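You operate a simulated robot arm through the tools that you are given. There is no shell and no other tool. Be economical: measure what you need, move in short steps, check, and stop when the job is done.

Carry out the task below with a simulated two-armed robot. There is one attempt and no reset: what you move stays moved.

JOB
Turn the hose end for end in the roller stand.
Fine: free green lever and stop; pass it from hand to hand; stop home, lever locked. Set down upright: hose. Where these are worked on the way, their far stop is far enough and under half their travel is too little: stop of the roller stand.
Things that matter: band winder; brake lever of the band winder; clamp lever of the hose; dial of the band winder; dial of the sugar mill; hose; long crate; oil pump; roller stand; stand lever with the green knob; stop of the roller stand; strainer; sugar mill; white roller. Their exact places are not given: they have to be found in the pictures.

Only the result counts: the job must be done as asked and must still hold three seconds after the hand-in. Knocking over, shifting, dropping, spilling or breaking anything else fails it.

ROBOT AND FRAMES
Two 7-joint arms with two-finger parallel grippers on one trunk, on a base that drives. Base frame: it is fixed to the floor where the robot stands at the start and does not move with it; the origin is under the middle of the robot, x ahead of it, y to its left, z up. Lengths are in m, angles in degrees, forces in N, time in s.
The left shoulder is at the start at [0.07, 0.163, 1.195], the right one opposite. Places, roughly: band winder [1, 1, 1]; brake lever of the band winder [0.9, 1.1, 1]; clamp lever of the hose [0.6, -0.3, 1.1]; dial of the band winder [0.9, 1.2, 0.9]; dial of the sugar mill [0.9, 1.6, 0.9]; long crate [1, -1.5, 1]; roller stand [0.6, -0.1, 1]; stand lever with the green knob [0.5, -0.2, 1.1]; stop of the roller stand [0.6, -0.4, 1]; sugar mill [1, 1.5, 1]. Payload 3.43 kg a hand.
The TCP of each hand is the grasp point between the finger pads, 0.034 m short of the fingertips. In the tool frame z runs along the fingers and y along their closing line. Largest opening 0.128 m; finger width 0.024, thickness 0.012; the body of the gripper, 0.048 by 0.13 m, starts 0.096 m behind the TCP.
Orientation is told as [roll, pitch, yaw] about the base's x, y, z axes, in that order, counted from this pose: with the fingers straight down and closing along the base's y, the tool's x points along the base's -x, its y along +y and its z along -z.

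CONTROLS
- The arms move only by the tool arm_command. It takes "left_motion", "right_motion" or both (then of equal length, played together; a hand with none holds still); each is text: rows parted by semicolons, each of 7 numbers parted by spaces: the turn, a rotation vector about the base's x, y, z in degrees, then the shift along the base's x, y, z in m, then the opening, from 0 (shut) to 1 (fully open). In form: rx ry rz dx dy dz jaw; .... A call has 1 to 20 rows; each row is the pose to reach, as a shift and turn from the pose commanded when the call began. Rows are played at 5 a second. More than 0.05 m and 8.6 degrees between two rows, or a gripper value outside its range, and nothing of the call is played. Where a pose cannot be reached the arm comes as near as it can. A force on the tool above 80 N (or 10 N above the force at the start of the call, whichever is more), or a blocked arm, ends the call early, and 0.2 s more pass. The fingers move at their own pace (about 0.153 m/s each) and stop on an object; they squeeze with about 22 N. The grip force told is the motor's: it shows also when the fingers shut on nothing. Time passes only in rows, and 0.2 s behind the last, so rows that repeat a pose let the fingers close. It gives the time, the measured TCP pose, the force on the tool (base axes), the opening and the grip force at its end, in the units of the frame above (readings bear some noise), with the torque about the TCP (base axes, N m) and any sound that the robot's microphone picked up.
- Cameras (640 x 400 px; columns grow to the right, rows downward): "scene" is now at [0.1308, -0.0429, 1.4374]; the picture's right is [-0.48, -0.87, 0.00], its down [-0.36, 0.20, -0.91] and it looks along [0.80, -0.44, -0.42] (base axes); focal length 251 px, centre (320, 200). "left" rides on the left gripper at [0.076, 0.011, -0.16] in its tool frame; the picture's right is [-0.15, 0.99, 0.00], its down [-0.88, -0.13, -0.46] and it looks along [-0.45, -0.07, 0.89] (tool axes); focal length 234 px, centre (320, 200). "right" rides on the right gripper at [0.076, -0.011, -0.16] in its tool frame; the picture's right is [0.15, 0.99, 0.00], its down [-0.88, 0.13, -0.46] and it looks along [-0.45, 0.07, 0.89] (tool axes); focal length 234 px, centre (320, 200).
- grab_frame(camera): a new picture of that camera. The clock stands still meanwhile.
- slide_trunk(by): slides the trunk up (or, below 0, down) by that many m; the arms and the scene camera ride with it, the base frame stays. It gives what a move gives, with no picture.
- steer(legs): drives the robot by 1 to 6 legs, each [ahead, left, turn to the left] in m, m and degrees, along the robot's own axes; the way and the turn of a leg run together, so that a leg with both is an arc; at most 1.5 m and 180 degrees a leg. The arms and the cameras ride along, it lands a little off, and it stops where it bumps. It gives what a move gives.
- aim_head(pan, tilt): turns the head with the scene camera to pan (to the left, within 86 degrees either way) and tilt (down, from -29 to 69), counted from straight ahead of the robot. It gives what a move gives.
- measure_at(camera, pixels): there is no depth. For up to 12 entries [column, row, z] of the newest picture of that camera ("zoom" is the newest enlarged one), the place [x, y] in the base frame at which the ray of that pixel passes the height z, good to about 0.002 m. The clock stands still meanwhile.
- zoom(camera, box): a new picture of the part [left, top, right, bottom] of that camera's present view, enlarged. The clock stands still meanwhile.
- job_done(): hands the job in; it is judged then, once.

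Go step by step. Measure first, check grasps and placings, and put right what went wrong. The budget is 80 turns and 78 pictures, counting those below and the enlarged ones. Unless the task says otherwise, let go and move clear before handing in, and close with one line.

The tools are called after "Call:" by a JSON object that holds its "name" and its "arguments". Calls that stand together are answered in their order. arm_command: Moves the arms, as the interface text tells. Its arguments: {"type":"object","properties":{"left_motion":{"type":"string"},"right_motion":{"type":"string"}},"required":[]} The other tools are called the same way: slide_trunk (by) slides the trunk up or down; steer (legs) drives the base; aim_head (pan, tilt) turns the head that bears the scene camera; grab_frame (camera) takes a picture; measure_at (camera, pixels) gives the place at which the rays of pixels pass given heights; zoom (camera, box) takes an enlarged picture of a part of a camera's view; job_done () hands the job in.

At the start:

```text
time_s: 0.0
left_ee_pos: [0.7244, 0.0276, 1.2598]
left_tcp_rot: [0.0, 0.0, 0.0]
left_contact_force: [-0.2, 0.8, 0.2]
left_moment: [0.06, 0.0, 0.0]
left_finger_gap: 0.1279
left_grasp_force: 0.0
right_ee_pos: [0.3811, -0.4642, 1.2761]
right_tcp_rot: [0.0, 0.0, 0.0]
right_contact_force: [-0.4, -0.5, -0.4]
right_moment: [0.01, -0.01, 0.01]
right_finger_gap: 0.128
right_grasp_force: 0.0
trunk travel left (down, up): [-0.675, 0.265]
robot x, y, heading: [0.0019, 0.0019, 0.0]
head pan, tilt: [-29.0, 24.6]
```

scene: 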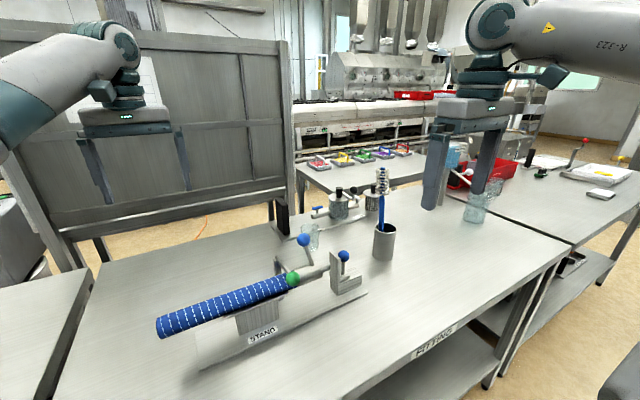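
right: 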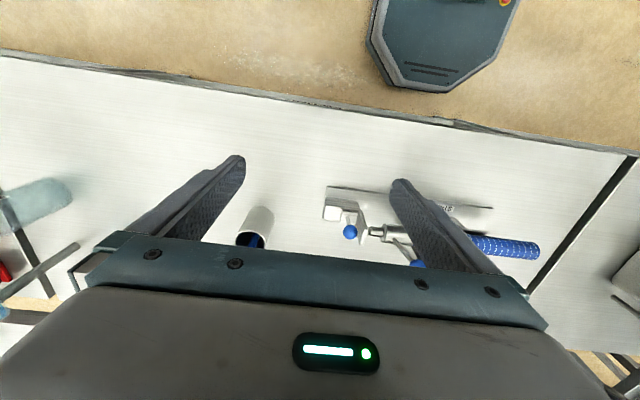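
left: 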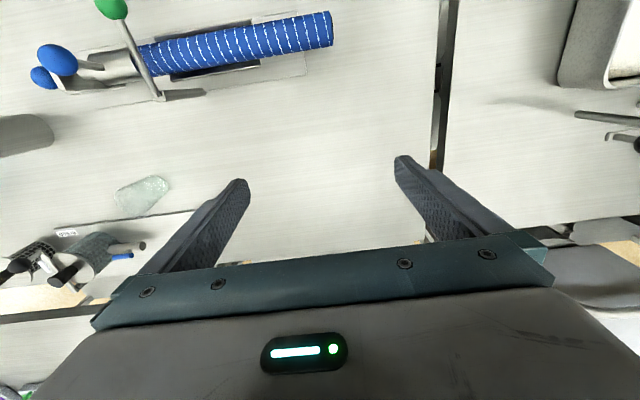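

The scene picture shows the hose (blue, 155-290, 275-340) in the stand, with a green knob at (292,279) and blue knobs at (303,240) and (344,256). I'll enlarge these views first.

Call:
{"name": "zoom", "arguments": {"camera": "scene", "box": [140, 200, 400, 362]}}

Call:
{"name": "zoom", "arguments": {"camera": "left", "box": [0, 0, 352, 220]}}

Call:
{"name": "zoom", "arguments": {"camera": "right", "box": [220, 150, 560, 290]}}

```text
2.46 times, centred on (270, 281) of scene
```

zoom: 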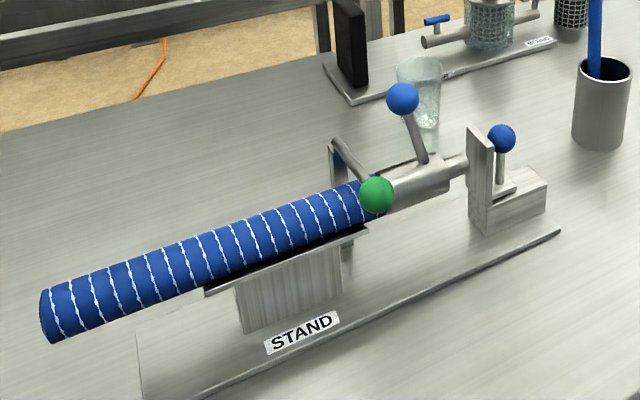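

```text
1.82 times, centred on (176, 110) of left
```

zoom: 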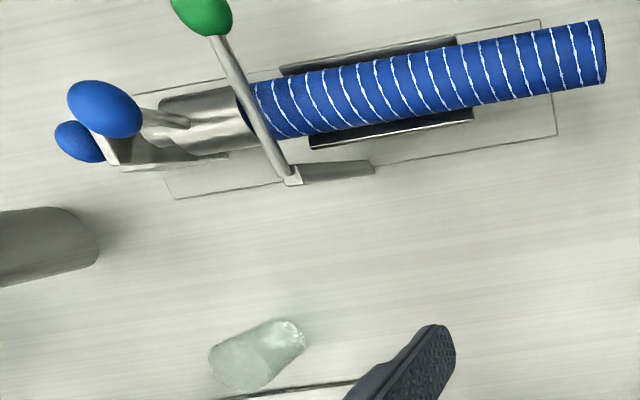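

```text
1.88 times, centred on (390, 220) of right
```

zoom: 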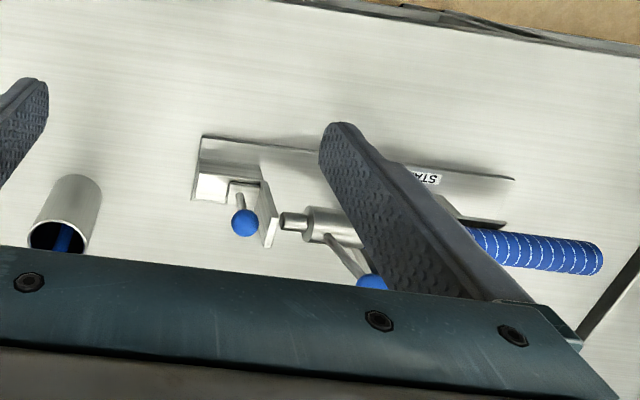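

The hose has a blue body, a metal coupling with a blue clamp lever and a spigot. The green lever lies across it, pivoted on the far side, and the stop is at the -y end. I'll measure the key points at several heights from two cameras.

Call:
{"name": "measure_at", "arguments": {"camera": "scene", "pixels": [[293, 279, 1.0], [293, 279, 1.1], [303, 240, 1.05], [303, 240, 1.15], [344, 256, 1.0], [344, 256, 1.1], [158, 327, 1.0], [158, 327, 1.1], [239, 335, 0.9], [239, 335, 0.8], [367, 293, 0.9], [367, 293, 0.8]]}}

Call:
{"name": "measure_at", "arguments": {"camera": "left", "pixels": [[111, 6, 1.0], [111, 6, 1.1], [57, 60, 1.05], [57, 60, 1.15], [43, 77, 1.0], [43, 77, 1.1], [330, 29, 1.0], [330, 29, 1.1], [306, 74, 0.9], [306, 74, 0.8], [97, 109, 0.9], [97, 109, 0.8]]}}

```text
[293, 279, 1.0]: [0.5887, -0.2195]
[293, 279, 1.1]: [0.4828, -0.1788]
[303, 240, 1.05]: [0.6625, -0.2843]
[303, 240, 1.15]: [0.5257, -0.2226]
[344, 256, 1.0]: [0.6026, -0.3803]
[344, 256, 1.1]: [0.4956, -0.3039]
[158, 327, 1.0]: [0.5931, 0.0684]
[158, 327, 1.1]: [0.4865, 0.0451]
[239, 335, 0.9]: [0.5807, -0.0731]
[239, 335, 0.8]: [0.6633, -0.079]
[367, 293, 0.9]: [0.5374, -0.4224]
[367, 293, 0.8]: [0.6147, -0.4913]
```

```text
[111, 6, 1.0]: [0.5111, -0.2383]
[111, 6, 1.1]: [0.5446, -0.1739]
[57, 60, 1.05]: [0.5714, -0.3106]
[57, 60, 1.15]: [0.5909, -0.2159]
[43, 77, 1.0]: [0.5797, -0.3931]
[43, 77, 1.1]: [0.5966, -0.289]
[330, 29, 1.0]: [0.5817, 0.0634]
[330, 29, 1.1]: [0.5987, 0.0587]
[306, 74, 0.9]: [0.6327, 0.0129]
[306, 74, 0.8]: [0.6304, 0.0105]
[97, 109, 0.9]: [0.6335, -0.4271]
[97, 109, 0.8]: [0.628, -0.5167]
```

Triangulated positions: green knob about (0.53,-0.20,1.056), clamp knob about (0.583,-0.252,1.108), stop knob about (0.583,-0.37,1.018), free hose end about (0.584,0.066,1.01). Next I'll zoom on the stop and on the green lever.

Call:
{"name": "zoom", "arguments": {"camera": "scene", "box": [260, 220, 380, 300]}}

Call:
{"name": "zoom", "arguments": {"camera": "left", "box": [20, 0, 200, 112]}}

```text
5.00 times, centred on (320, 260) of scene
```

zoom: 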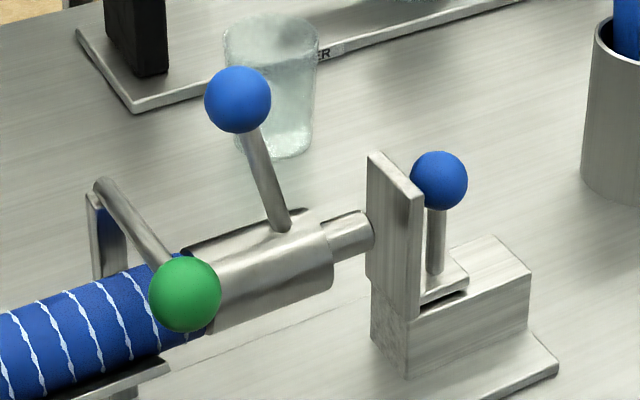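

```text
3.56 times, centred on (110, 56) of left
```

zoom: 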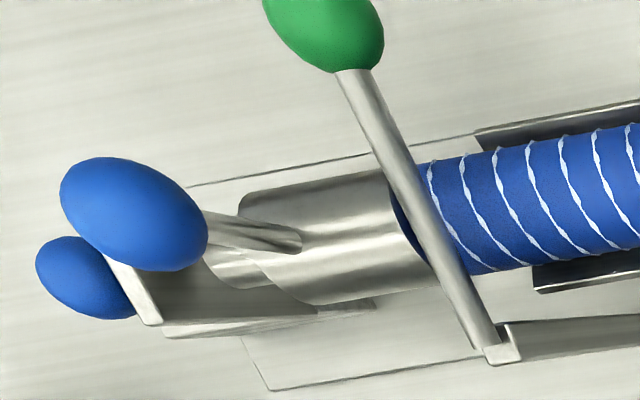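

The stop is a blade on a sliding block with a knob post, likely sliding along -y. The green lever is hinged at the far post. I'll move the left hand to a better viewpoint over the near side of the stand, then look again.

Call:
{"name": "arm_command", "arguments": {"left_motion": "0 0 0 -0.045 -0.01 0.01 1; 0 0 0 -0.09 -0.02 0.02 1; 0 0 0 -0.135 -0.03 0.03 1; 0 0 0 -0.18 -0.04 0.03 1; 0 0 0 -0.225 -0.06 0.03 1; 0 0 0 -0.27 -0.08 0.03 1; 0 0 0 -0.30 -0.10 0.03 1"}}

Call:
{"name": "grab_frame", "arguments": {"camera": "left"}}

Call:
{"name": "measure_at", "arguments": {"camera": "scene", "pixels": [[281, 257, 1.0], [281, 257, 1.1]]}}

```text
time_s: 1.6
left_ee_pos: [0.4217, -0.0745, 1.2927]
left_tcp_rot: [0.0, -0.1, -0.1]
left_contact_force: [0.5, -0.1, -0.3]
left_moment: [0.0, -0.01, -0.01]
left_finger_gap: 0.1282
left_grasp_force: 0.0
right_ee_pos: [0.3804, -0.4653, 1.2774]
right_tcp_rot: [0.2, 0.0, 0.0]
right_contact_force: [0.7, -0.5, 0.1]
right_moment: [-0.01, -0.01, 0.02]
right_finger_gap: 0.1281
right_grasp_force: 0.1
trunk travel left (down, up): [-0.675, 0.265]
robot x, y, heading: [-0.0012, 0.0001, -0.1]
head pan, tilt: [-29.0, 24.6]
```

```text
69 pictures are left
```

left: 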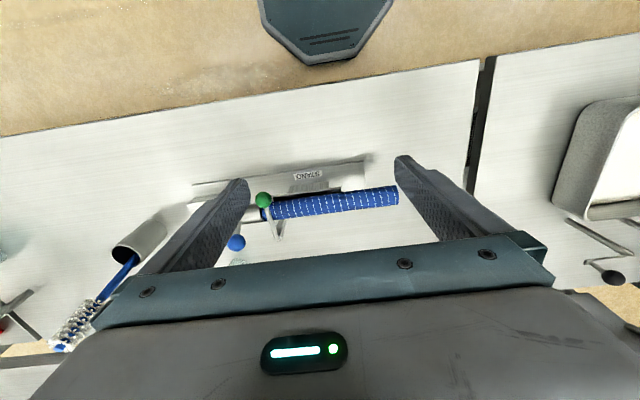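

```text
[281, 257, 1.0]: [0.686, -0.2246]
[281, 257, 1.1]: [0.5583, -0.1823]
```

The stand is now in view between the left fingers. I'll enlarge that part.

Call:
{"name": "zoom", "arguments": {"camera": "left", "box": [180, 140, 420, 280]}}

Call:
{"name": "zoom", "arguments": {"camera": "scene", "box": [150, 230, 310, 360]}}

```text
2.67 times, centred on (300, 210) of left
```

zoom: 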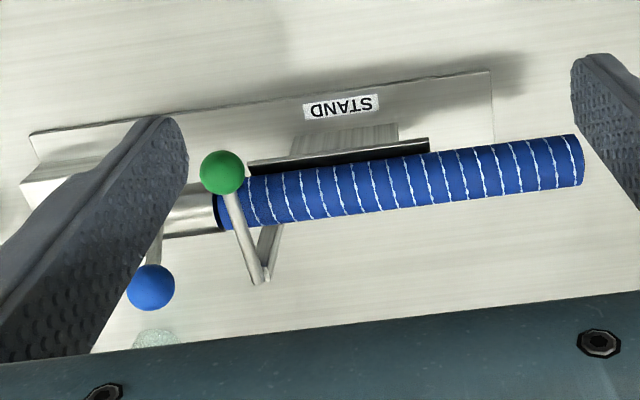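

```text
3.08 times, centred on (230, 295) of scene
```

zoom: 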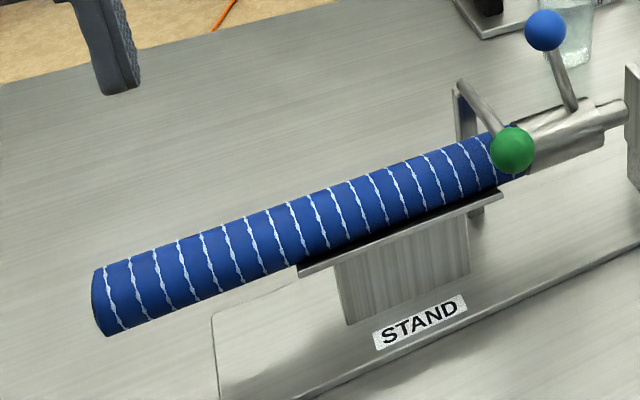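

I'll triangulate the label, cradle lip, lever hinge and hose end from both views.

Call:
{"name": "measure_at", "arguments": {"camera": "scene", "pixels": [[248.8, 343.7, 0.85], [248.8, 343.7, 0.95], [222.9, 318.4, 0.95], [222.9, 318.4, 1.05], [289, 292.7, 0.95], [289, 292.7, 1.05], [275.5, 257.7, 1.0], [275.5, 257.7, 1.1], [160.2, 328.1, 0.95], [160.2, 328.1, 1.05]]}}

Call:
{"name": "measure_at", "arguments": {"camera": "left", "pixels": [[321.7, 170.6, 0.85], [321.7, 170.6, 0.95], [340.5, 187.5, 0.95], [340.5, 187.5, 1.05], [273, 186.9, 0.95], [273, 186.9, 1.05], [278.3, 240, 1.0], [278.3, 240, 1.1], [397.5, 195, 0.95], [397.5, 195, 1.05]]}}

```text
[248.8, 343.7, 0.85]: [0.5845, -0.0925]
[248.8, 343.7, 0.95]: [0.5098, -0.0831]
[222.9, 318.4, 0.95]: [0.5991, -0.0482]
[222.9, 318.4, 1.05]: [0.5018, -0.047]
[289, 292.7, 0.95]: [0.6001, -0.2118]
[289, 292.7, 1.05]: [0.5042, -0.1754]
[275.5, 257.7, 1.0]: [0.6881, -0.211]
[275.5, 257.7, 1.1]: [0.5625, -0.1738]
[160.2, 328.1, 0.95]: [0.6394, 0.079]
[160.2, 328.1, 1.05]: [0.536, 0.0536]
```

```text
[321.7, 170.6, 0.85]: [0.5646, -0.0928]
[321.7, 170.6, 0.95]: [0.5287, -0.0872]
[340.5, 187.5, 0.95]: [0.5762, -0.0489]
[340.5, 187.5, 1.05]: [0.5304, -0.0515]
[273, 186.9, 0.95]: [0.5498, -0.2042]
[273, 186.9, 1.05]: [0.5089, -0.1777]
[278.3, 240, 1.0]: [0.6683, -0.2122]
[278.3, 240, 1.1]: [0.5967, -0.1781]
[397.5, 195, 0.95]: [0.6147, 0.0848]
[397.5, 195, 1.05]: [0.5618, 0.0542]
```

Plate top is about z 0.90, hose axis about (0.585, y, 1.003) with diameter about 0.042, and the lever hinge is near (0.642,-0.199,1.037). I'll move the left hand aside and bring the right hand over the green knob.

Call:
{"name": "arm_command", "arguments": {"left_motion": "0 0 0 0 0.03 0 1; 0 0 0 0 0.07 0 1; 0 0 0 0 0.11 0 1; 0 0 0 0 0.15 0 1; 0 0 0 0 0.19 0 1; 0 0 0 0 0.22 0 1; 0 0 0 0 0.25 0 1; 0 0 0 0 0.25 0 1; 0 0 0 0 0.25 0 1; 0 0 0 0 0.25 0 1", "right_motion": "0 0 0 0.021 0.038 0 0.5; 0 0 0 0.042 0.076 0 0.5; 0 0 0 0.063 0.114 0 0.5; 0 0 0 0.085 0.152 0 0.5; 0 0 0 0.106 0.19 0 0.5; 0 0 0 0.127 0.228 0 0.5; 0 0 0 0.149 0.265 0 0.5; 0 0 0 0.149 0.265 -0.04 0.5; 0 0 0 0.149 0.265 -0.08 0.5; 0 0 0 0.149 0.265 -0.12 0.5"}}

Call:
{"name": "grab_frame", "arguments": {"camera": "right"}}

Call:
{"name": "grab_frame", "arguments": {"camera": "scene"}}

```text
time_s: 3.8
left_ee_pos: [0.4257, 0.179, 1.2888]
left_tcp_rot: [-0.1, 0.1, -0.1]
left_contact_force: [0.4, -0.3, 0.9]
left_moment: [0.02, 0.04, 0.03]
left_finger_gap: 0.1279
left_grasp_force: 0.1
right_ee_pos: [0.5324, -0.1981, 1.1567]
right_tcp_rot: [0.0, 0.1, 0.1]
right_contact_force: [1.0, 0.6, 0.1]
right_moment: [-0.03, 0.04, 0.0]
right_finger_gap: 0.0643
right_grasp_force: 0.2
trunk travel left (down, up): [-0.675, 0.265]
robot x, y, heading: [-0.0013, 0.0013, 0.1]
head pan, tilt: [-29.0, 24.6]
```

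```text
66 pictures are left
```

right: 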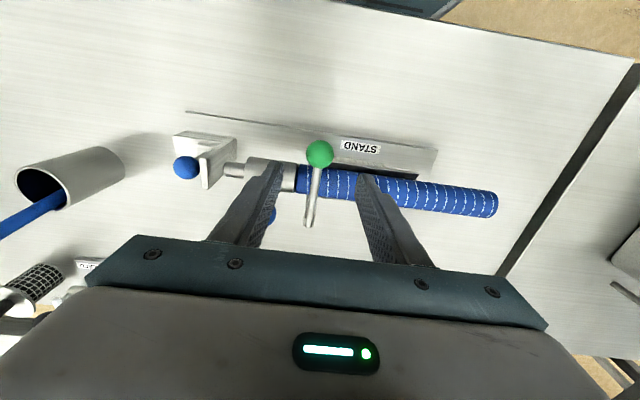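

```text
65 pictures are left
```

scene: 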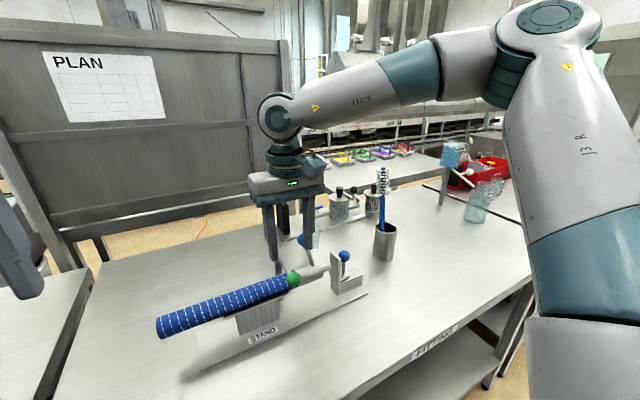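

The right camera shows the green knob at (319,153). I'll measure it and the stop and clamp knobs from this nearer view.

Call:
{"name": "measure_at", "arguments": {"camera": "right", "pixels": [[319, 153, 1.04], [319, 153, 1.06], [319, 153, 1.08], [186, 168, 1.0], [186, 168, 1.02], [268, 213, 1.1], [497, 204, 1.0], [309, 222, 1.03]]}}

Call:
{"name": "zoom", "arguments": {"camera": "right", "box": [170, 90, 510, 240]}}

```text
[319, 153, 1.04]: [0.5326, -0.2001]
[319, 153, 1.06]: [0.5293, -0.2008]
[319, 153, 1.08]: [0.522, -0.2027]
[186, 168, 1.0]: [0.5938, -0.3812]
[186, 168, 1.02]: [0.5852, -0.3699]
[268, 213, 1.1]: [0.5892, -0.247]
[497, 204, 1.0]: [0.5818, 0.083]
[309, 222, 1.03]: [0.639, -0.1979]
```

```text
1.88 times, centred on (340, 165) of right
```

zoom: 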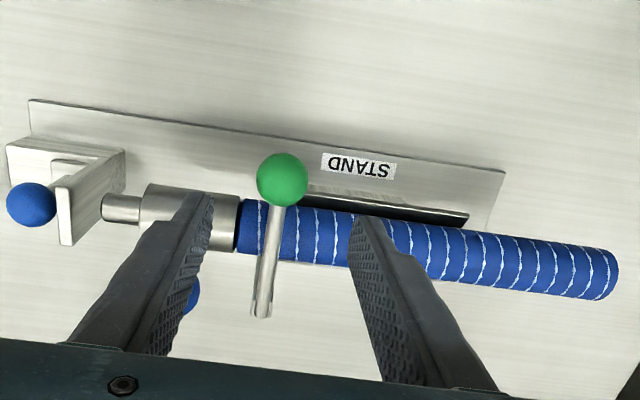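

The knob at (0.53,-0.20,1.056) lies between the fingers. I'll descend and close on it.

Call:
{"name": "arm_command", "arguments": {"right_motion": "0 0 0 -0.002 -0.002 -0.03 0.5; 0 0 0 -0.002 -0.002 -0.06 0.5; 0 0 0 -0.002 -0.002 -0.084 0.5; 0 0 0 -0.002 -0.002 -0.084 0.1; 0 0 0 -0.002 -0.002 -0.084 0.1; 0 0 0 -0.002 -0.002 -0.084 0.1"}}

Call:
{"name": "grab_frame", "arguments": {"camera": "scene"}}

```text
time_s: 5.2
left_ee_pos: [0.423, 0.1811, 1.2886]
left_tcp_rot: [-0.2, 0.0, 0.0]
left_contact_force: [-0.9, 0.7, 0.6]
left_moment: [-0.01, 0.0, -0.03]
left_finger_gap: 0.1282
left_grasp_force: 0.1
right_ee_pos: [0.5285, -0.1984, 1.0757]
right_tcp_rot: [-0.1, 0.0, 0.1]
right_contact_force: [-2.0, 20.4, -2.8]
right_moment: [0.44, 0.29, 0.12]
right_finger_gap: 0.0312
right_grasp_force: 45.1
trunk travel left (down, up): [-0.675, 0.265]
robot x, y, heading: [-0.0015, 0.0011, 0.2]
head pan, tilt: [-29.0, 24.6]
```

```text
63 pictures are left
```

scene: 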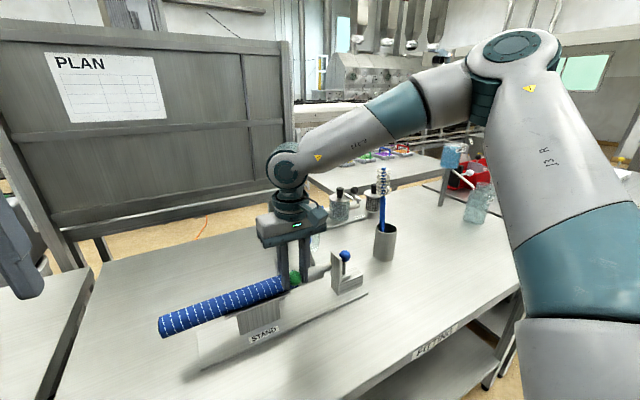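

The knob is gripped with a 31 mm gap. I'll lift it gently along the arc about the hinge, to about 33 degrees.

Call:
{"name": "arm_command", "arguments": {"right_motion": "0 0 0 0 0.002 0.006 0.1; 0 0 0 0.0034 0.002 0.0146 0.1; 0 0 0 0.0092 0.002 0.0296 0.1; 0 0 0 0.017 0.002 0.0436 0.1; 0 0 0 0.017 0.002 0.0436 0.1"}}

Call:
{"name": "zoom", "arguments": {"camera": "scene", "box": [220, 200, 380, 300]}}

```text
time_s: 6.4
left_ee_pos: [0.4237, 0.1787, 1.2898]
left_tcp_rot: [-0.1, -0.1, 0.0]
left_contact_force: [0.4, 0.3, -0.6]
left_moment: [0.0, 0.0, 0.03]
left_finger_gap: 0.1279
left_grasp_force: 0.0
right_ee_pos: [0.5435, -0.1986, 1.1192]
right_tcp_rot: [-0.1, 0.1, 0.0]
right_contact_force: [-8.2, 10.1, -9.1]
right_moment: [0.1, 1.36, -0.06]
right_finger_gap: 0.0312
right_grasp_force: 44.9
trunk travel left (down, up): [-0.675, 0.265]
robot x, y, heading: [0.0011, -0.0003, 0.0]
head pan, tilt: [-29.0, 24.6]
```

```text
4.00 times, centred on (300, 250) of scene
```

zoom: 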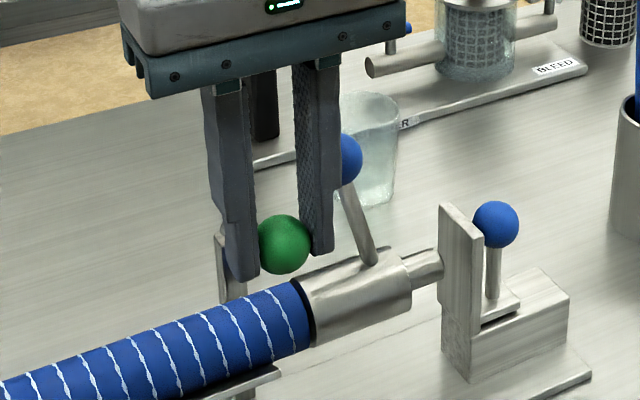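

The lever lifts with modest force. I'll continue along the arc to about 81 degrees, watching for contact with the clamp knob.

Call:
{"name": "arm_command", "arguments": {"right_motion": "0 0 0 0.0096 0 0.0129 0.1; 0 0 0 0.021 0 0.0242 0.1; 0 0 0 0.0338 0 0.0339 0.1; 0 0 0 0.0478 0 0.0416 0.1; 0 0 0 0.0628 0 0.0474 0.1; 0 0 0 0.0784 0 0.051 0.1"}}

Call:
{"name": "zoom", "arguments": {"camera": "scene", "box": [220, 200, 380, 300]}}

```text
time_s: 7.8
left_ee_pos: [0.4232, 0.177, 1.2902]
left_tcp_rot: [-0.1, -0.1, 0.0]
left_contact_force: [0.2, 0.5, -0.1]
left_moment: [-0.03, 0.02, 0.02]
left_finger_gap: 0.1281
left_grasp_force: 0.0
right_ee_pos: [0.6199, -0.1995, 1.172]
right_tcp_rot: [-0.1, -0.1, 0.1]
right_contact_force: [-10.9, 5.7, 5.9]
right_moment: [0.28, 1.35, -0.06]
right_finger_gap: 0.0311
right_grasp_force: 45.4
trunk travel left (down, up): [-0.675, 0.265]
robot x, y, heading: [-0.0012, -0.0051, 0.1]
head pan, tilt: [-29.0, 24.6]
```

```text
4.00 times, centred on (300, 250) of scene
```

zoom: 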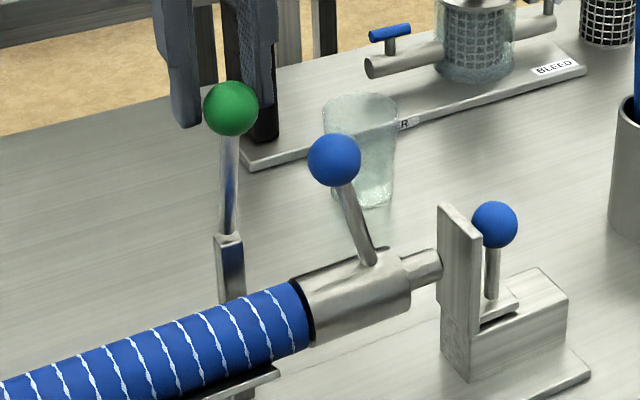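

The lever is nearly upright and clear of the clamp knob. I'll take it a little past vertical so it stays open.

Call:
{"name": "arm_command", "arguments": {"right_motion": "0 0 0 0.018 0 0.0014 0.1; 0 0 0 0.034 0 0.0003 0.1; 0 0 0 0.0497 0 -0.0031 0.1"}}

Call:
{"name": "zoom", "arguments": {"camera": "scene", "box": [220, 200, 380, 300]}}

```text
time_s: 8.6
left_ee_pos: [0.4218, 0.1785, 1.2903]
left_tcp_rot: [0.0, 0.1, 0.0]
left_contact_force: [-0.5, 0.4, -0.1]
left_moment: [0.03, -0.01, 0.0]
left_finger_gap: 0.1281
left_grasp_force: 0.0
right_ee_pos: [0.6564, -0.2154, 1.1612]
right_tcp_rot: [0.1, -0.2, 0.0]
right_contact_force: [-0.3, 0.6, 0.0]
right_moment: [-0.01, 0.0, -0.02]
right_finger_gap: 0.0128
right_grasp_force: 0.1
right hand out of reach, approached as far as the arm can: row 2, 3
trunk travel left (down, up): [-0.675, 0.265]
robot x, y, heading: [-0.0012, 0.0008, 0.0]
head pan, tilt: [-29.0, 24.6]
```

```text
4.00 times, centred on (300, 250) of scene
```

zoom: 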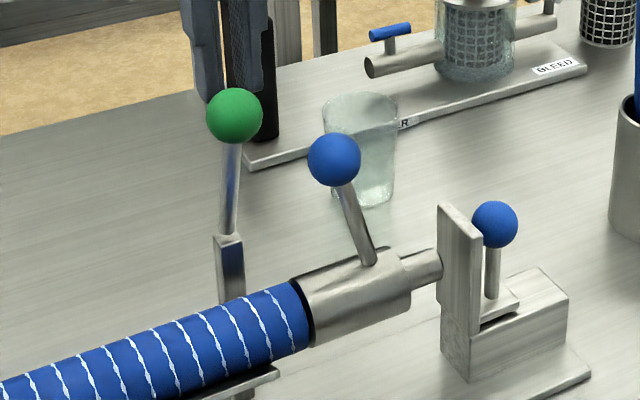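

The hand ran out of reach and slid off, but the lever stays upright on its own at knob (234,115). I'll raise and withdraw the right hand, then look at the clearance to the table for driving closer.

Call:
{"name": "arm_command", "arguments": {"right_motion": "0 0 0 0.0 0 0.03 0.1; 0 0 0 0 0 0.06 0.1; 0 0 0 -0.04 0 0.09 0.1; 0 0 0 -0.09 0 0.1 0.1; 0 0 0 -0.13 -0.02 0.1 0.1; 0 0 0 -0.17 -0.04 0.1 0.1; 0 0 0 -0.21 -0.06 0.1 0.1; 0 0 0 -0.24 -0.08 0.1 0.3"}}

Call:
{"name": "grab_frame", "arguments": {"camera": "right"}}

Call:
{"name": "zoom", "arguments": {"camera": "scene", "box": [220, 200, 380, 300]}}

```text
refused: row 4 steps farther than a row can; nothing moved
```

```text
59 pictures are left
```

right: 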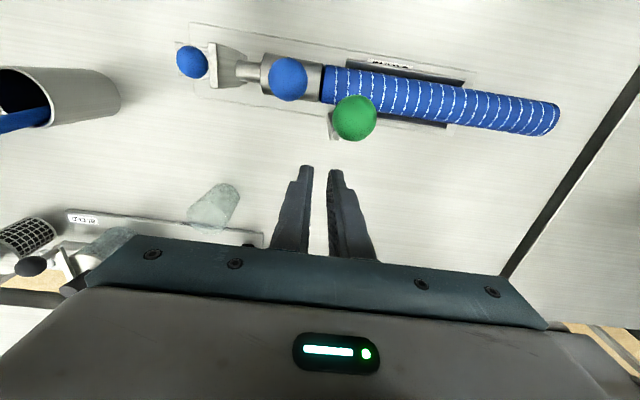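

```text
4.00 times, centred on (300, 250) of scene
```

zoom: 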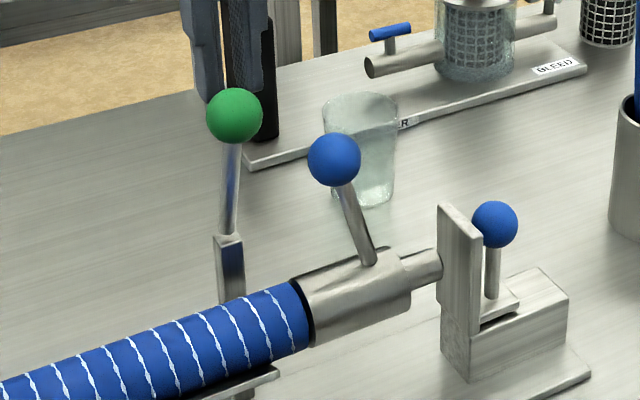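

This overhead view is useful, so I'll measure the stand from it and then retreat with smaller steps.

Call:
{"name": "measure_at", "arguments": {"camera": "right", "pixels": [[354, 118, 1.15], [354, 118, 1.13], [289, 79, 1.1], [192, 62, 1.02], [213, 66, 1.01], [238, 72, 1.003], [322, 83, 1.003], [555, 120, 1.003], [465, 80, 0.99], [260, 74, 1.003], [340, 55, 0.99], [445, 126, 0.99]]}}

Call:
{"name": "arm_command", "arguments": {"right_motion": "0 0 0 0.0 0 0.03 0.1; 0 0 0 0 0 0.06 0.1; 0 0 0 -0.03 0 0.09 0.1; 0 0 0 -0.07 0 0.1 0.1; 0 0 0 -0.11 -0.01 0.1 0.1; 0 0 0 -0.15 -0.03 0.1 0.1; 0 0 0 -0.19 -0.05 0.1 0.1; 0 0 0 -0.23 -0.06 0.1 0.3; 0 0 0 -0.27 -0.07 0.1 0.3"}}

Call:
{"name": "grab_frame", "arguments": {"camera": "right"}}

```text
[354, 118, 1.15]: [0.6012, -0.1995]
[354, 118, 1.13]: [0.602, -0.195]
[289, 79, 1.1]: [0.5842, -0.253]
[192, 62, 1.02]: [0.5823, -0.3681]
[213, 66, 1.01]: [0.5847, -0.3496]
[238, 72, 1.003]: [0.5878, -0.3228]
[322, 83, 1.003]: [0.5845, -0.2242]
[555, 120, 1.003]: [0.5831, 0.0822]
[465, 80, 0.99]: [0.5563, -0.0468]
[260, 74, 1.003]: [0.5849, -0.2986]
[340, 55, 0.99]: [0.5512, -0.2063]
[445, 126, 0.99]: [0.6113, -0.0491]
```

```text
time_s: 10.6
left_ee_pos: [0.4217, 0.1763, 1.291]
left_tcp_rot: [0.1, -0.1, -0.1]
left_contact_force: [-0.7, -0.9, 0.4]
left_moment: [0.03, -0.04, 0.03]
left_finger_gap: 0.1278
left_grasp_force: 0.0
right_ee_pos: [0.3849, -0.2849, 1.2611]
right_tcp_rot: [0.1, 0.0, 0.1]
right_contact_force: [-0.2, -1.5, -0.5]
right_moment: [0.03, -0.04, 0.0]
right_finger_gap: 0.0386
right_grasp_force: 0.1
right hand out of reach, approached as far as the arm can: row 1, 2, 3
trunk travel left (down, up): [-0.675, 0.265]
robot x, y, heading: [0.0008, 0.0023, 0.0]
head pan, tilt: [-29.0, 24.6]
```

```text
57 pictures are left
```

right: 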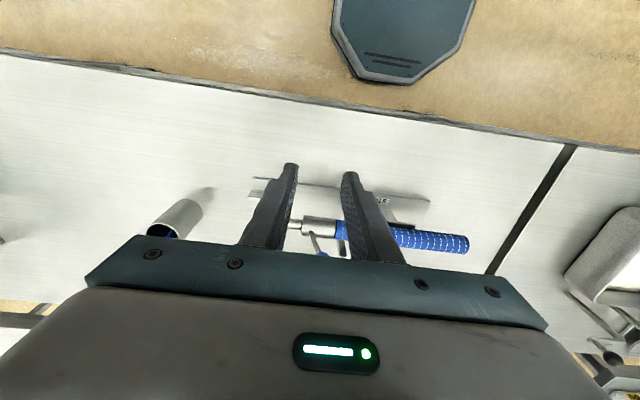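

The green knob has leaned back to about (0.602,-0.197,1.14), so it needs pushing further open, which means driving nearer. I'll measure the table edge and the base front.

Call:
{"name": "measure_at", "arguments": {"camera": "right", "pixels": [[430, 119, 0.88], [200, 82, 0.88], [400, 82, 0.1], [400, 82, 0.3], [400, 82, 0.5], [430, 0, 0.3]]}}

Call:
{"name": "aim_head", "arguments": {"pan": 0, "tilt": 60}}

Call:
{"name": "grab_frame", "arguments": {"camera": "scene"}}

```text
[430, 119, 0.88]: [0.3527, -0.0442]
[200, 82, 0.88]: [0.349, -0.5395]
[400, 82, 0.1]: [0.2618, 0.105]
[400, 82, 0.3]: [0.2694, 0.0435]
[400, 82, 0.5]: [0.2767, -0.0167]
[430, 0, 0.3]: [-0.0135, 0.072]
```

```text
time_s: 11.6
left_ee_pos: [0.4239, 0.1772, 1.2898]
left_tcp_rot: [0.1, 0.0, 0.0]
left_contact_force: [-0.1, 0.9, 0.3]
left_moment: [0.03, -0.03, 0.0]
left_finger_gap: 0.1281
left_grasp_force: 0.1
right_ee_pos: [0.3885, -0.284, 1.2607]
right_tcp_rot: [0.0, 0.0, 0.0]
right_contact_force: [-0.9, 0.7, -0.2]
right_moment: [0.03, 0.01, -0.04]
right_finger_gap: 0.0386
right_grasp_force: 0.1
trunk travel left (down, up): [-0.675, 0.265]
robot x, y, heading: [0.0013, 0.0011, -0.0]
head pan, tilt: [0.0, 60.0]
```

```text
56 pictures are left
```

scene: 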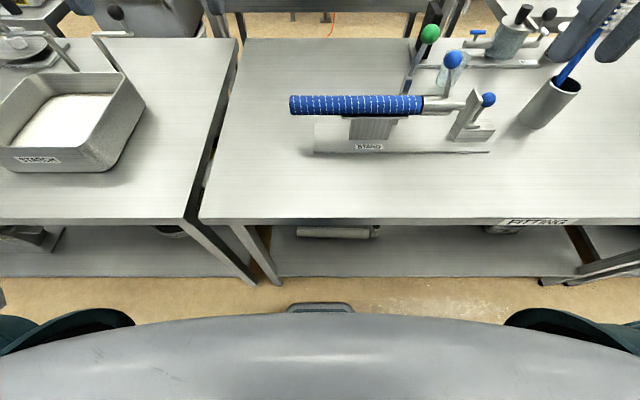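

The base front is at x about 0.265 and the table edge at 0.352, so I'll drive 0.06 m ahead and aim the head at the stand.

Call:
{"name": "steer", "arguments": {"legs": [[0.06, 0, 0]]}}

Call:
{"name": "aim_head", "arguments": {"pan": -15, "tilt": 40}}

Call:
{"name": "grab_frame", "arguments": {"camera": "scene"}}

```text
time_s: 12.6
left_ee_pos: [0.4799, 0.1774, 1.2901]
left_tcp_rot: [0.0, -0.2, -0.1]
left_contact_force: [-0.4, 0.4, 0.6]
left_moment: [0.0, -0.05, -0.03]
left_finger_gap: 0.1281
left_grasp_force: 0.1
right_ee_pos: [0.441, -0.2848, 1.2614]
right_tcp_rot: [-0.1, -0.2, 0.0]
right_contact_force: [0.3, 0.0, -1.2]
right_moment: [0.0, -0.01, 0.01]
right_finger_gap: 0.0381
right_grasp_force: 0.0
trunk travel left (down, up): [-0.675, 0.265]
robot x, y, heading: [0.0562, -0.003, -0.2]
head pan, tilt: [0.0, 60.0]
```

```text
time_s: 13.4
left_ee_pos: [0.4827, 0.1769, 1.29]
left_tcp_rot: [0.1, 0.0, -0.2]
left_contact_force: [0.0, -0.5, -0.3]
left_moment: [-0.03, 0.03, -0.01]
left_finger_gap: 0.1281
left_grasp_force: 0.0
right_ee_pos: [0.4455, -0.2839, 1.2597]
right_tcp_rot: [0.0, 0.0, 0.0]
right_contact_force: [0.4, -0.5, 0.5]
right_moment: [0.01, 0.0, 0.0]
right_finger_gap: 0.0383
right_grasp_force: 0.0
trunk travel left (down, up): [-0.675, 0.265]
robot x, y, heading: [0.0571, -0.0021, -0.1]
head pan, tilt: [-15.0, 40.0]
```

```text
55 pictures are left
```

scene: 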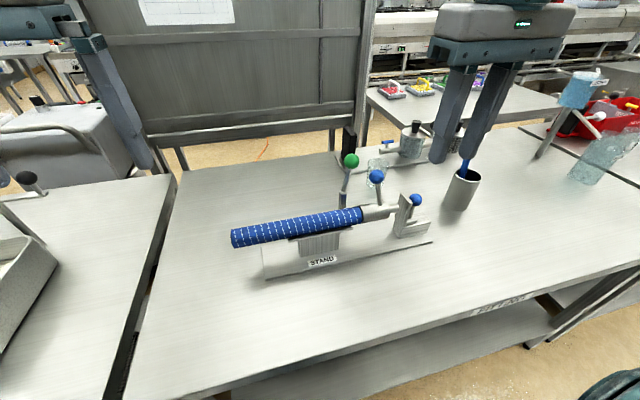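

I'll bring the closed right fingers in front of the knob at (0.55,-0.199) and push it back in +x past vertical.

Call:
{"name": "arm_command", "arguments": {"right_motion": "0 0 0 0.026 0.021 0 0; 0 0 0 0.052 0.042 0 0; 0 0 0 0.078 0.064 0 0; 0 0 0 0.1 0.085 -0.02 0; 0 0 0 0.1 0.085 -0.06 0; 0 0 0 0.1 0.085 -0.1 0; 0 0 0 0.1 0.085 -0.112 0; 0 0 0 0.13 0.085 -0.112 0; 0 0 0 0.155 0.085 -0.11 0; 0 0 0 0.18 0.085 -0.108 0; 0 0 0 0.205 0.085 -0.108 0; 0 0 0 0.225 0.085 -0.112 0"}}

Call:
{"name": "zoom", "arguments": {"camera": "scene", "box": [220, 120, 480, 282]}}

```text
time_s: 15.8
left_ee_pos: [0.4738, 0.1744, 1.2921]
left_tcp_rot: [0.0, -0.3, -0.3]
left_contact_force: [1.6, -0.1, -0.9]
left_moment: [0.02, 0.1, 0.0]
left_finger_gap: 0.1278
left_grasp_force: 0.1
right_ee_pos: [0.6241, -0.1992, 1.1491]
right_tcp_rot: [-0.2, 2.4, 0.5]
right_contact_force: [-63.3, 0.1, 23.9]
right_moment: [-0.27, -0.26, -0.05]
right_finger_gap: 0.0002
right_grasp_force: 21.8
trunk travel left (down, up): [-0.675, 0.265]
robot x, y, heading: [0.0572, 0.0036, -0.1]
head pan, tilt: [-15.0, 40.0]
stopped in row 12 (right hand): the force on the tool passed its limit (the readings are from after the stop); the commanded pose is now the measured one
```

```text
2.46 times, centred on (350, 201) of scene
```

zoom: 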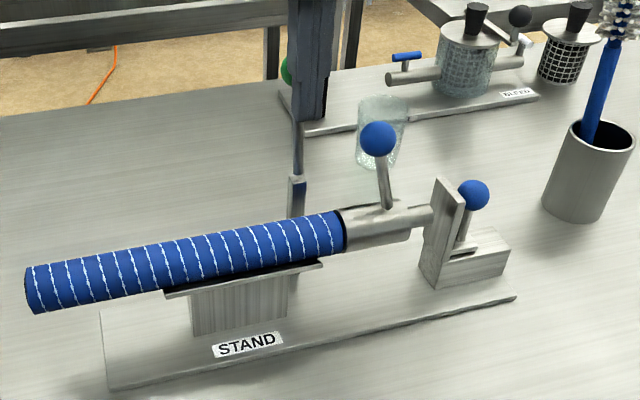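

The lever reached its far stop just past vertical (knob x about 0.65). I'll back off, lift, and check that it stays and that the stand has not shifted.

Call:
{"name": "arm_command", "arguments": {"right_motion": "0 0 0 -0.015 0 0 0; 0 0 0 -0.05 0 0.02 0; 0 0 0 -0.07 0 0.06 0; 0 0 0 -0.07 -0.03 0.1 0; 0 0 0 -0.08 -0.07 0.11 0; 0 0 0 -0.08 -0.11 0.11 0; 0 0 0 -0.08 -0.15 0.11 0; 0 0 0 -0.08 -0.19 0.11 0.3"}}

Call:
{"name": "zoom", "arguments": {"camera": "scene", "box": [220, 120, 480, 282]}}

Call:
{"name": "grab_frame", "arguments": {"camera": "right"}}

```text
time_s: 17.6
left_ee_pos: [0.478, 0.1746, 1.2905]
left_tcp_rot: [0.1, -0.1, -0.1]
left_contact_force: [-1.0, 0.2, -0.2]
left_moment: [0.04, -0.03, 0.02]
left_finger_gap: 0.1279
left_grasp_force: 0.2
right_ee_pos: [0.5568, -0.3928, 1.254]
right_tcp_rot: [-0.1, 1.8, 0.5]
right_contact_force: [-0.1, 0.0, 0.3]
right_moment: [0.04, 0.02, -0.02]
right_finger_gap: 0.0382
right_grasp_force: 0.1
trunk travel left (down, up): [-0.675, 0.265]
robot x, y, heading: [0.0542, -0.0003, -0.3]
head pan, tilt: [-15.0, 40.0]
```

```text
2.46 times, centred on (350, 201) of scene
```

zoom: 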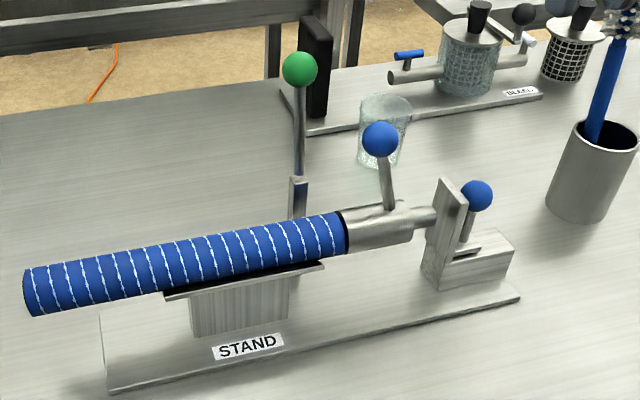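

```text
52 pictures are left
```

right: 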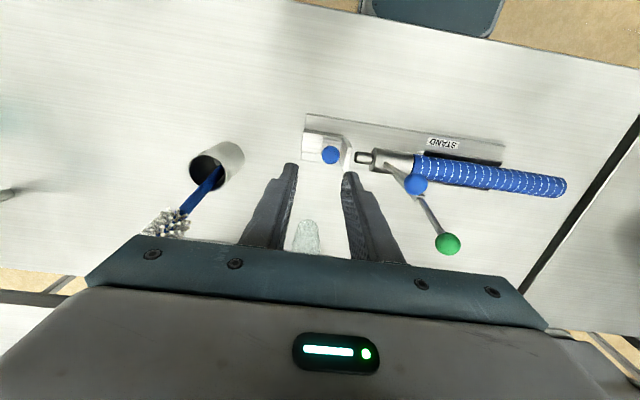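

The lever now stands upright at its stop and nothing else moved. Next is the stop, seen at (330,155) in the right view, so I'll zoom there.

Call:
{"name": "zoom", "arguments": {"camera": "right", "box": [280, 95, 480, 220]}}

Call:
{"name": "measure_at", "arguments": {"camera": "right", "pixels": [[330, 155, 1.018], [448, 243, 1.14], [448, 243, 1.15], [566, 187, 1.003], [306, 114, 0.9], [506, 146, 0.9], [360, 157, 1.003], [415, 186, 1.1], [500, 164, 0.99]]}}

```text
3.20 times, centred on (380, 158) of right
```

zoom: 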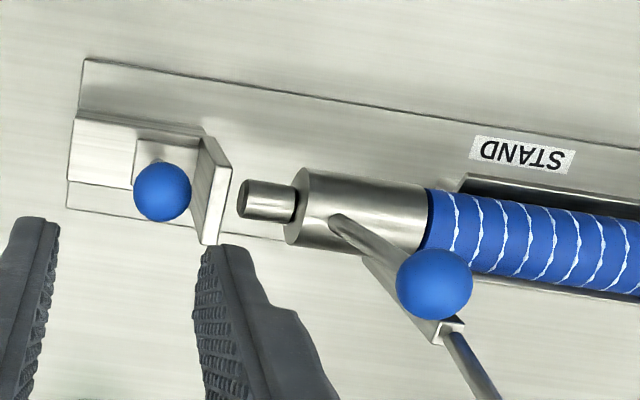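

```text
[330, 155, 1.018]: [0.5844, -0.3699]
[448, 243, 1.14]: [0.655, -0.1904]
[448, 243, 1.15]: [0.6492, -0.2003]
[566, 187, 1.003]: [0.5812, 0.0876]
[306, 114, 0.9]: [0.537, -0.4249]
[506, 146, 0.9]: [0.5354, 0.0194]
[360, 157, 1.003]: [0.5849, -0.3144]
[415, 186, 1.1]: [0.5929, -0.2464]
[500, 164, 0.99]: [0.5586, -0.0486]
```

The stop is a slider with its knob at (0.584,-0.370,1.018), home near the spigot. I'll turn the right hand to yaw 90 so the fingers straddle the knob in x, which also tests the wrist range.

Call:
{"name": "arm_command", "arguments": {"right_motion": "0 -1.5 8 0 0 0 0.5; 0 -1.5 16 0 0 0 0.5; 0 -1.5 24 0 0 0 0.5; 0 -1.5 32 0 0 0 0.5; 0 -1.5 40 0 0 0 0.5; 0 -1.5 48 0 0 0 0.5; 0 -1.5 56 0 0 0 0.5; 0 -1.5 64 0.01 0.01 0 0.5; 0 -1.5 72 0.01 0.01 0 0.5; 0 -1.5 80 0.02 0.015 0 0.5; 0 -1.5 88 0.027 0.023 0 0.5; 0 -1.5 89.5 0.027 0.023 0 0.5"}}

Call:
{"name": "grab_frame", "arguments": {"camera": "right"}}

```text
time_s: 20.2
left_ee_pos: [0.4807, 0.1758, 1.2908]
left_tcp_rot: [0.0, -0.1, -0.2]
left_contact_force: [-0.1, 0.2, -0.3]
left_moment: [0.03, 0.0, -0.01]
left_finger_gap: 0.1282
left_grasp_force: 0.0
right_ee_pos: [0.4164, -0.2153, 1.2582]
right_tcp_rot: [-1.4, 1.1, 88.6]
right_contact_force: [0.1, 0.4, -0.3]
right_moment: [0.0, -0.01, -0.02]
right_finger_gap: 0.0641
right_grasp_force: 0.1
right hand out of reach, approached as far as the arm can: row 6, 7, 8, 9, 10, 11, 12
trunk travel left (down, up): [-0.675, 0.265]
robot x, y, heading: [0.0566, -0.0018, -0.1]
head pan, tilt: [-15.0, 40.0]
```

```text
50 pictures are left
```

right: 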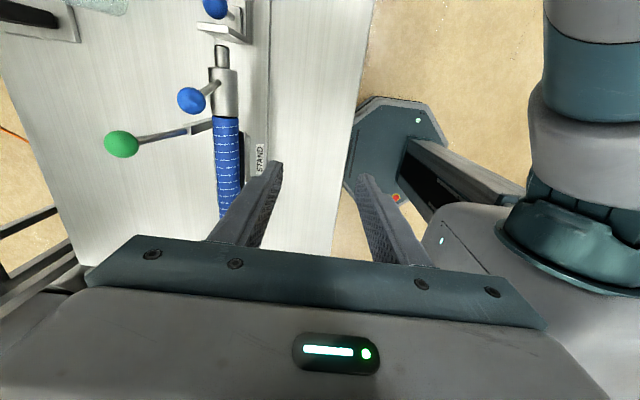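

Yaw +90 is out of reach for the right arm (it was pulled back to (0.416,-0.215)), so I'll turn it the other way toward -90. That gives a plan for the hose: the right hand turns it from -90 to 0, then the left hand takes it from 0 to +90.

Call:
{"name": "arm_command", "arguments": {"right_motion": "0 0 -8.5 0 0 0 0.5; 0 0 -17 0 -0.01 0 0.5; 0 0 -25.5 0 -0.02 0 0.5; 0 0 -34 0 -0.03 0 0.5; 0 0 -42.5 0 -0.04 0 0.5; 0 0 -51 0 -0.05 0 0.5; 0 0 -59.5 0 -0.06 0 0.5; 0 0 -68 0 -0.07 0 0.5; 0 0 -76.5 0 -0.08 0 0.5; 0 0 -85 0 -0.09 0 0.5; 0 0 -93.5 0.02 -0.1 0 0.5; 0 0 -102 0.04 -0.11 0 0.5; 0 0 -110.5 0.06 -0.12 0 0.5; 0 0 -119 0.08 -0.13 0 0.5; 0 0 -127.5 0.1 -0.14 0 0.5; 0 0 -136 0.12 -0.15 0 0.5; 0 0 -144.5 0.14 -0.15 0 0.5; 0 0 -153 0.15 -0.15 0 0.5; 0 0 -161.5 0.16 -0.15 0 0.5; 0 0 -170 0.167 -0.155 0 0.5"}}

```text
time_s: 24.4
left_ee_pos: [0.4801, 0.176, 1.2888]
left_tcp_rot: [-0.1, 0.0, -0.2]
left_contact_force: [0.2, 0.3, 0.0]
left_moment: [-0.03, 0.0, 0.04]
left_finger_gap: 0.128
left_grasp_force: 0.1
right_ee_pos: [0.5717, -0.3706, 1.26]
right_tcp_rot: [-1.1, 0.9, -80.3]
right_contact_force: [0.4, -0.8, 0.5]
right_moment: [0.02, 0.01, -0.03]
right_finger_gap: 0.064
right_grasp_force: 0.0
trunk travel left (down, up): [-0.675, 0.265]
robot x, y, heading: [0.0554, 0.002, 0.1]
head pan, tilt: [-15.0, 40.0]
```

Yaw -80 is reachable at (0.572,-0.371). I'll finish the turn to -90, centre over the stop knob and lower to it with the jaws half open.

Call:
{"name": "arm_command", "arguments": {"right_motion": "-0.4 -0.6 -5 0.006 0 -0.03 0.5; -0.7 -1.2 -9.7 0.0125 0 -0.07 0.5; -0.7 -1.2 -9.7 0.0125 0.0 -0.11 0.5; -0.7 -1.2 -9.7 0.0125 0.0 -0.15 0.5; -0.7 -1.2 -9.7 0.0125 0.0 -0.18 0.5"}}

Call:
{"name": "zoom", "arguments": {"camera": "scene", "box": [300, 120, 480, 240]}}

Call:
{"name": "grab_frame", "arguments": {"camera": "right"}}

```text
time_s: 25.6
left_ee_pos: [0.4813, 0.1758, 1.29]
left_tcp_rot: [0.0, 0.1, -0.3]
left_contact_force: [0.3, -0.5, -0.2]
left_moment: [0.02, -0.01, -0.01]
left_finger_gap: 0.1281
left_grasp_force: 0.1
right_ee_pos: [0.5815, -0.3752, 1.0815]
right_tcp_rot: [0.0, 0.1, -89.7]
right_contact_force: [0.4, 0.5, 0.1]
right_moment: [0.0, 0.03, -0.03]
right_finger_gap: 0.0643
right_grasp_force: 0.1
trunk travel left (down, up): [-0.675, 0.265]
robot x, y, heading: [0.0562, 0.0024, -0.2]
head pan, tilt: [-15.0, 40.0]
```

```text
3.33 times, centred on (390, 180) of scene
```

zoom: 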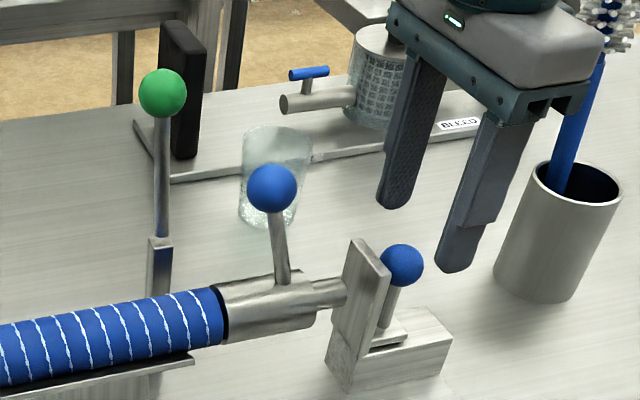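

```text
48 pictures are left
```

right: 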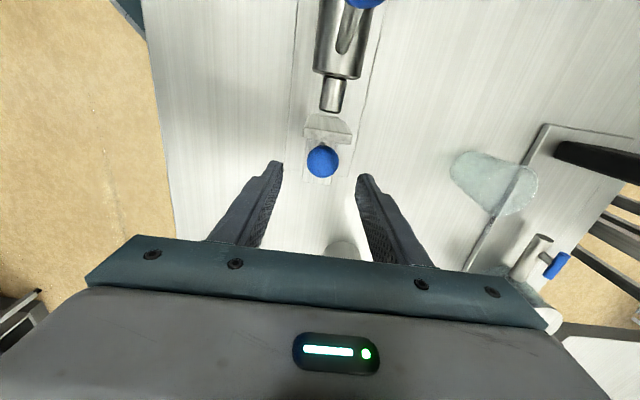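

The knob at (322,160) is between the fingers. Before descending I'll check its exact place and where the strainer's cup stands, since the slide goes that way.

Call:
{"name": "measure_at", "arguments": {"camera": "right", "pixels": [[322, 160, 1.018], [326, 122, 1.02], [330, 108, 1.003], [345, 247, 1.0]]}}

Call:
{"name": "grab_frame", "arguments": {"camera": "scene"}}

```text
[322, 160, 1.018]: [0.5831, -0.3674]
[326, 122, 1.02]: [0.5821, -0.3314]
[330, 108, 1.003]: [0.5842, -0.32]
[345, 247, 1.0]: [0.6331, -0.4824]
```

```text
47 pictures are left
```

scene: 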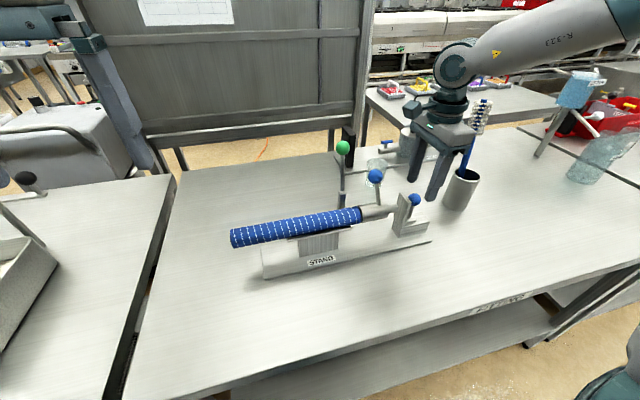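

I'll measure the cup rim and brush position, since the hand will slide toward them.

Call:
{"name": "measure_at", "arguments": {"camera": "scene", "pixels": [[464, 177, 0.98], [446, 207, 0.89], [472, 205, 0.89], [444, 172, 0.98], [466, 160, 1.03], [472, 140, 1.1], [480, 110, 1.18]]}}

Call:
{"name": "arm_command", "arguments": {"right_motion": "0 0 0 0.001 0.005 -0.03 0.5; 0 0 0 0.001 0.007 -0.05 0.5; 0 0 0 0.001 0.007 -0.05 0.1; 0 0 0 0.001 0.007 -0.05 0.1; 0 0 0 0.001 0.007 -0.05 0.1"}}

Call:
{"name": "zoom", "arguments": {"camera": "scene", "box": [300, 120, 500, 245]}}

```text
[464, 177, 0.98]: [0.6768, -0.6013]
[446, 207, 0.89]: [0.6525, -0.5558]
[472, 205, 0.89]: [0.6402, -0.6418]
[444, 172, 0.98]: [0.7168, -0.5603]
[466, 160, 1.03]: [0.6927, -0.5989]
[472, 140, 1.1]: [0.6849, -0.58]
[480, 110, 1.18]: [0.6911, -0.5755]
```

```text
time_s: 26.8
left_ee_pos: [0.4824, 0.1762, 1.2898]
left_tcp_rot: [0.0, -0.1, -0.2]
left_contact_force: [-0.6, 0.2, 0.1]
left_moment: [-0.03, -0.01, 0.03]
left_finger_gap: 0.1277
left_grasp_force: 0.1
right_ee_pos: [0.5842, -0.3656, 1.0281]
right_tcp_rot: [-0.1, 0.1, -89.7]
right_contact_force: [-4.9, 1.3, -8.7]
right_moment: [0.16, -0.02, -0.05]
right_finger_gap: 0.0313
right_grasp_force: 44.9
trunk travel left (down, up): [-0.675, 0.265]
robot x, y, heading: [0.055, 0.0013, -0.2]
head pan, tilt: [-15.0, 40.0]
```

```text
3.20 times, centred on (400, 182) of scene
```

zoom: 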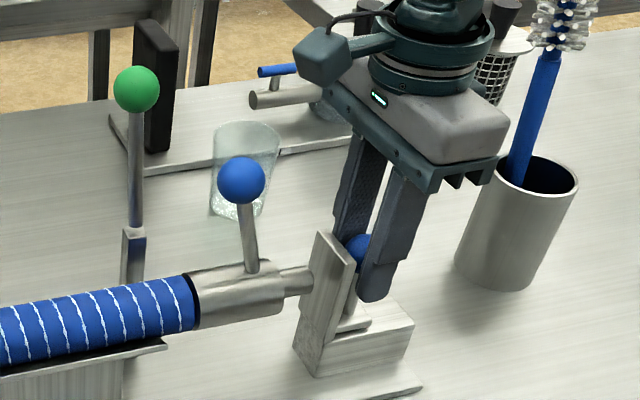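

The knob is gripped (31 mm gap) and the cup is far enough away at y about -0.6. I'll pull the stop gently along -y.

Call:
{"name": "arm_command", "arguments": {"right_motion": "0 0 0 0 -0.008 0 0.1; 0 0 0 0 -0.016 0 0.1; 0 0 0 0 -0.024 0 0.1"}}

Call:
{"name": "zoom", "arguments": {"camera": "scene", "box": [300, 120, 500, 245]}}

```text
time_s: 27.6
left_ee_pos: [0.4803, 0.1749, 1.2899]
left_tcp_rot: [0.1, -0.1, -0.1]
left_contact_force: [-0.2, -0.5, -0.1]
left_moment: [-0.01, 0.0, 0.0]
left_finger_gap: 0.1278
left_grasp_force: 0.1
right_ee_pos: [0.5848, -0.39, 1.0286]
right_tcp_rot: [-0.1, 0.1, -89.7]
right_contact_force: [-5.4, -0.4, -15.6]
right_moment: [-0.23, 0.11, -0.03]
right_finger_gap: 0.0313
right_grasp_force: 45.1
trunk travel left (down, up): [-0.675, 0.265]
robot x, y, heading: [0.0558, 0.0037, -0.1]
head pan, tilt: [-15.0, 40.0]
```

```text
3.20 times, centred on (400, 182) of scene
```

zoom: 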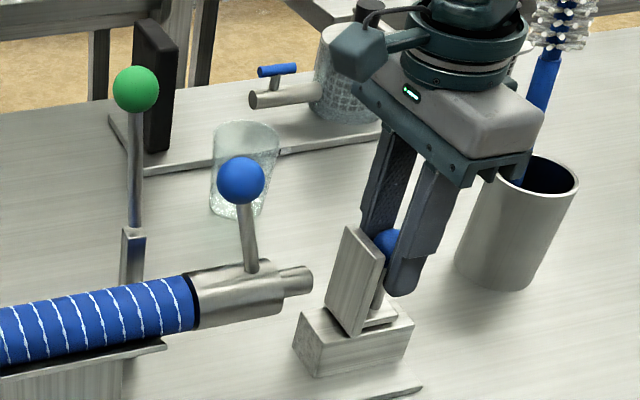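

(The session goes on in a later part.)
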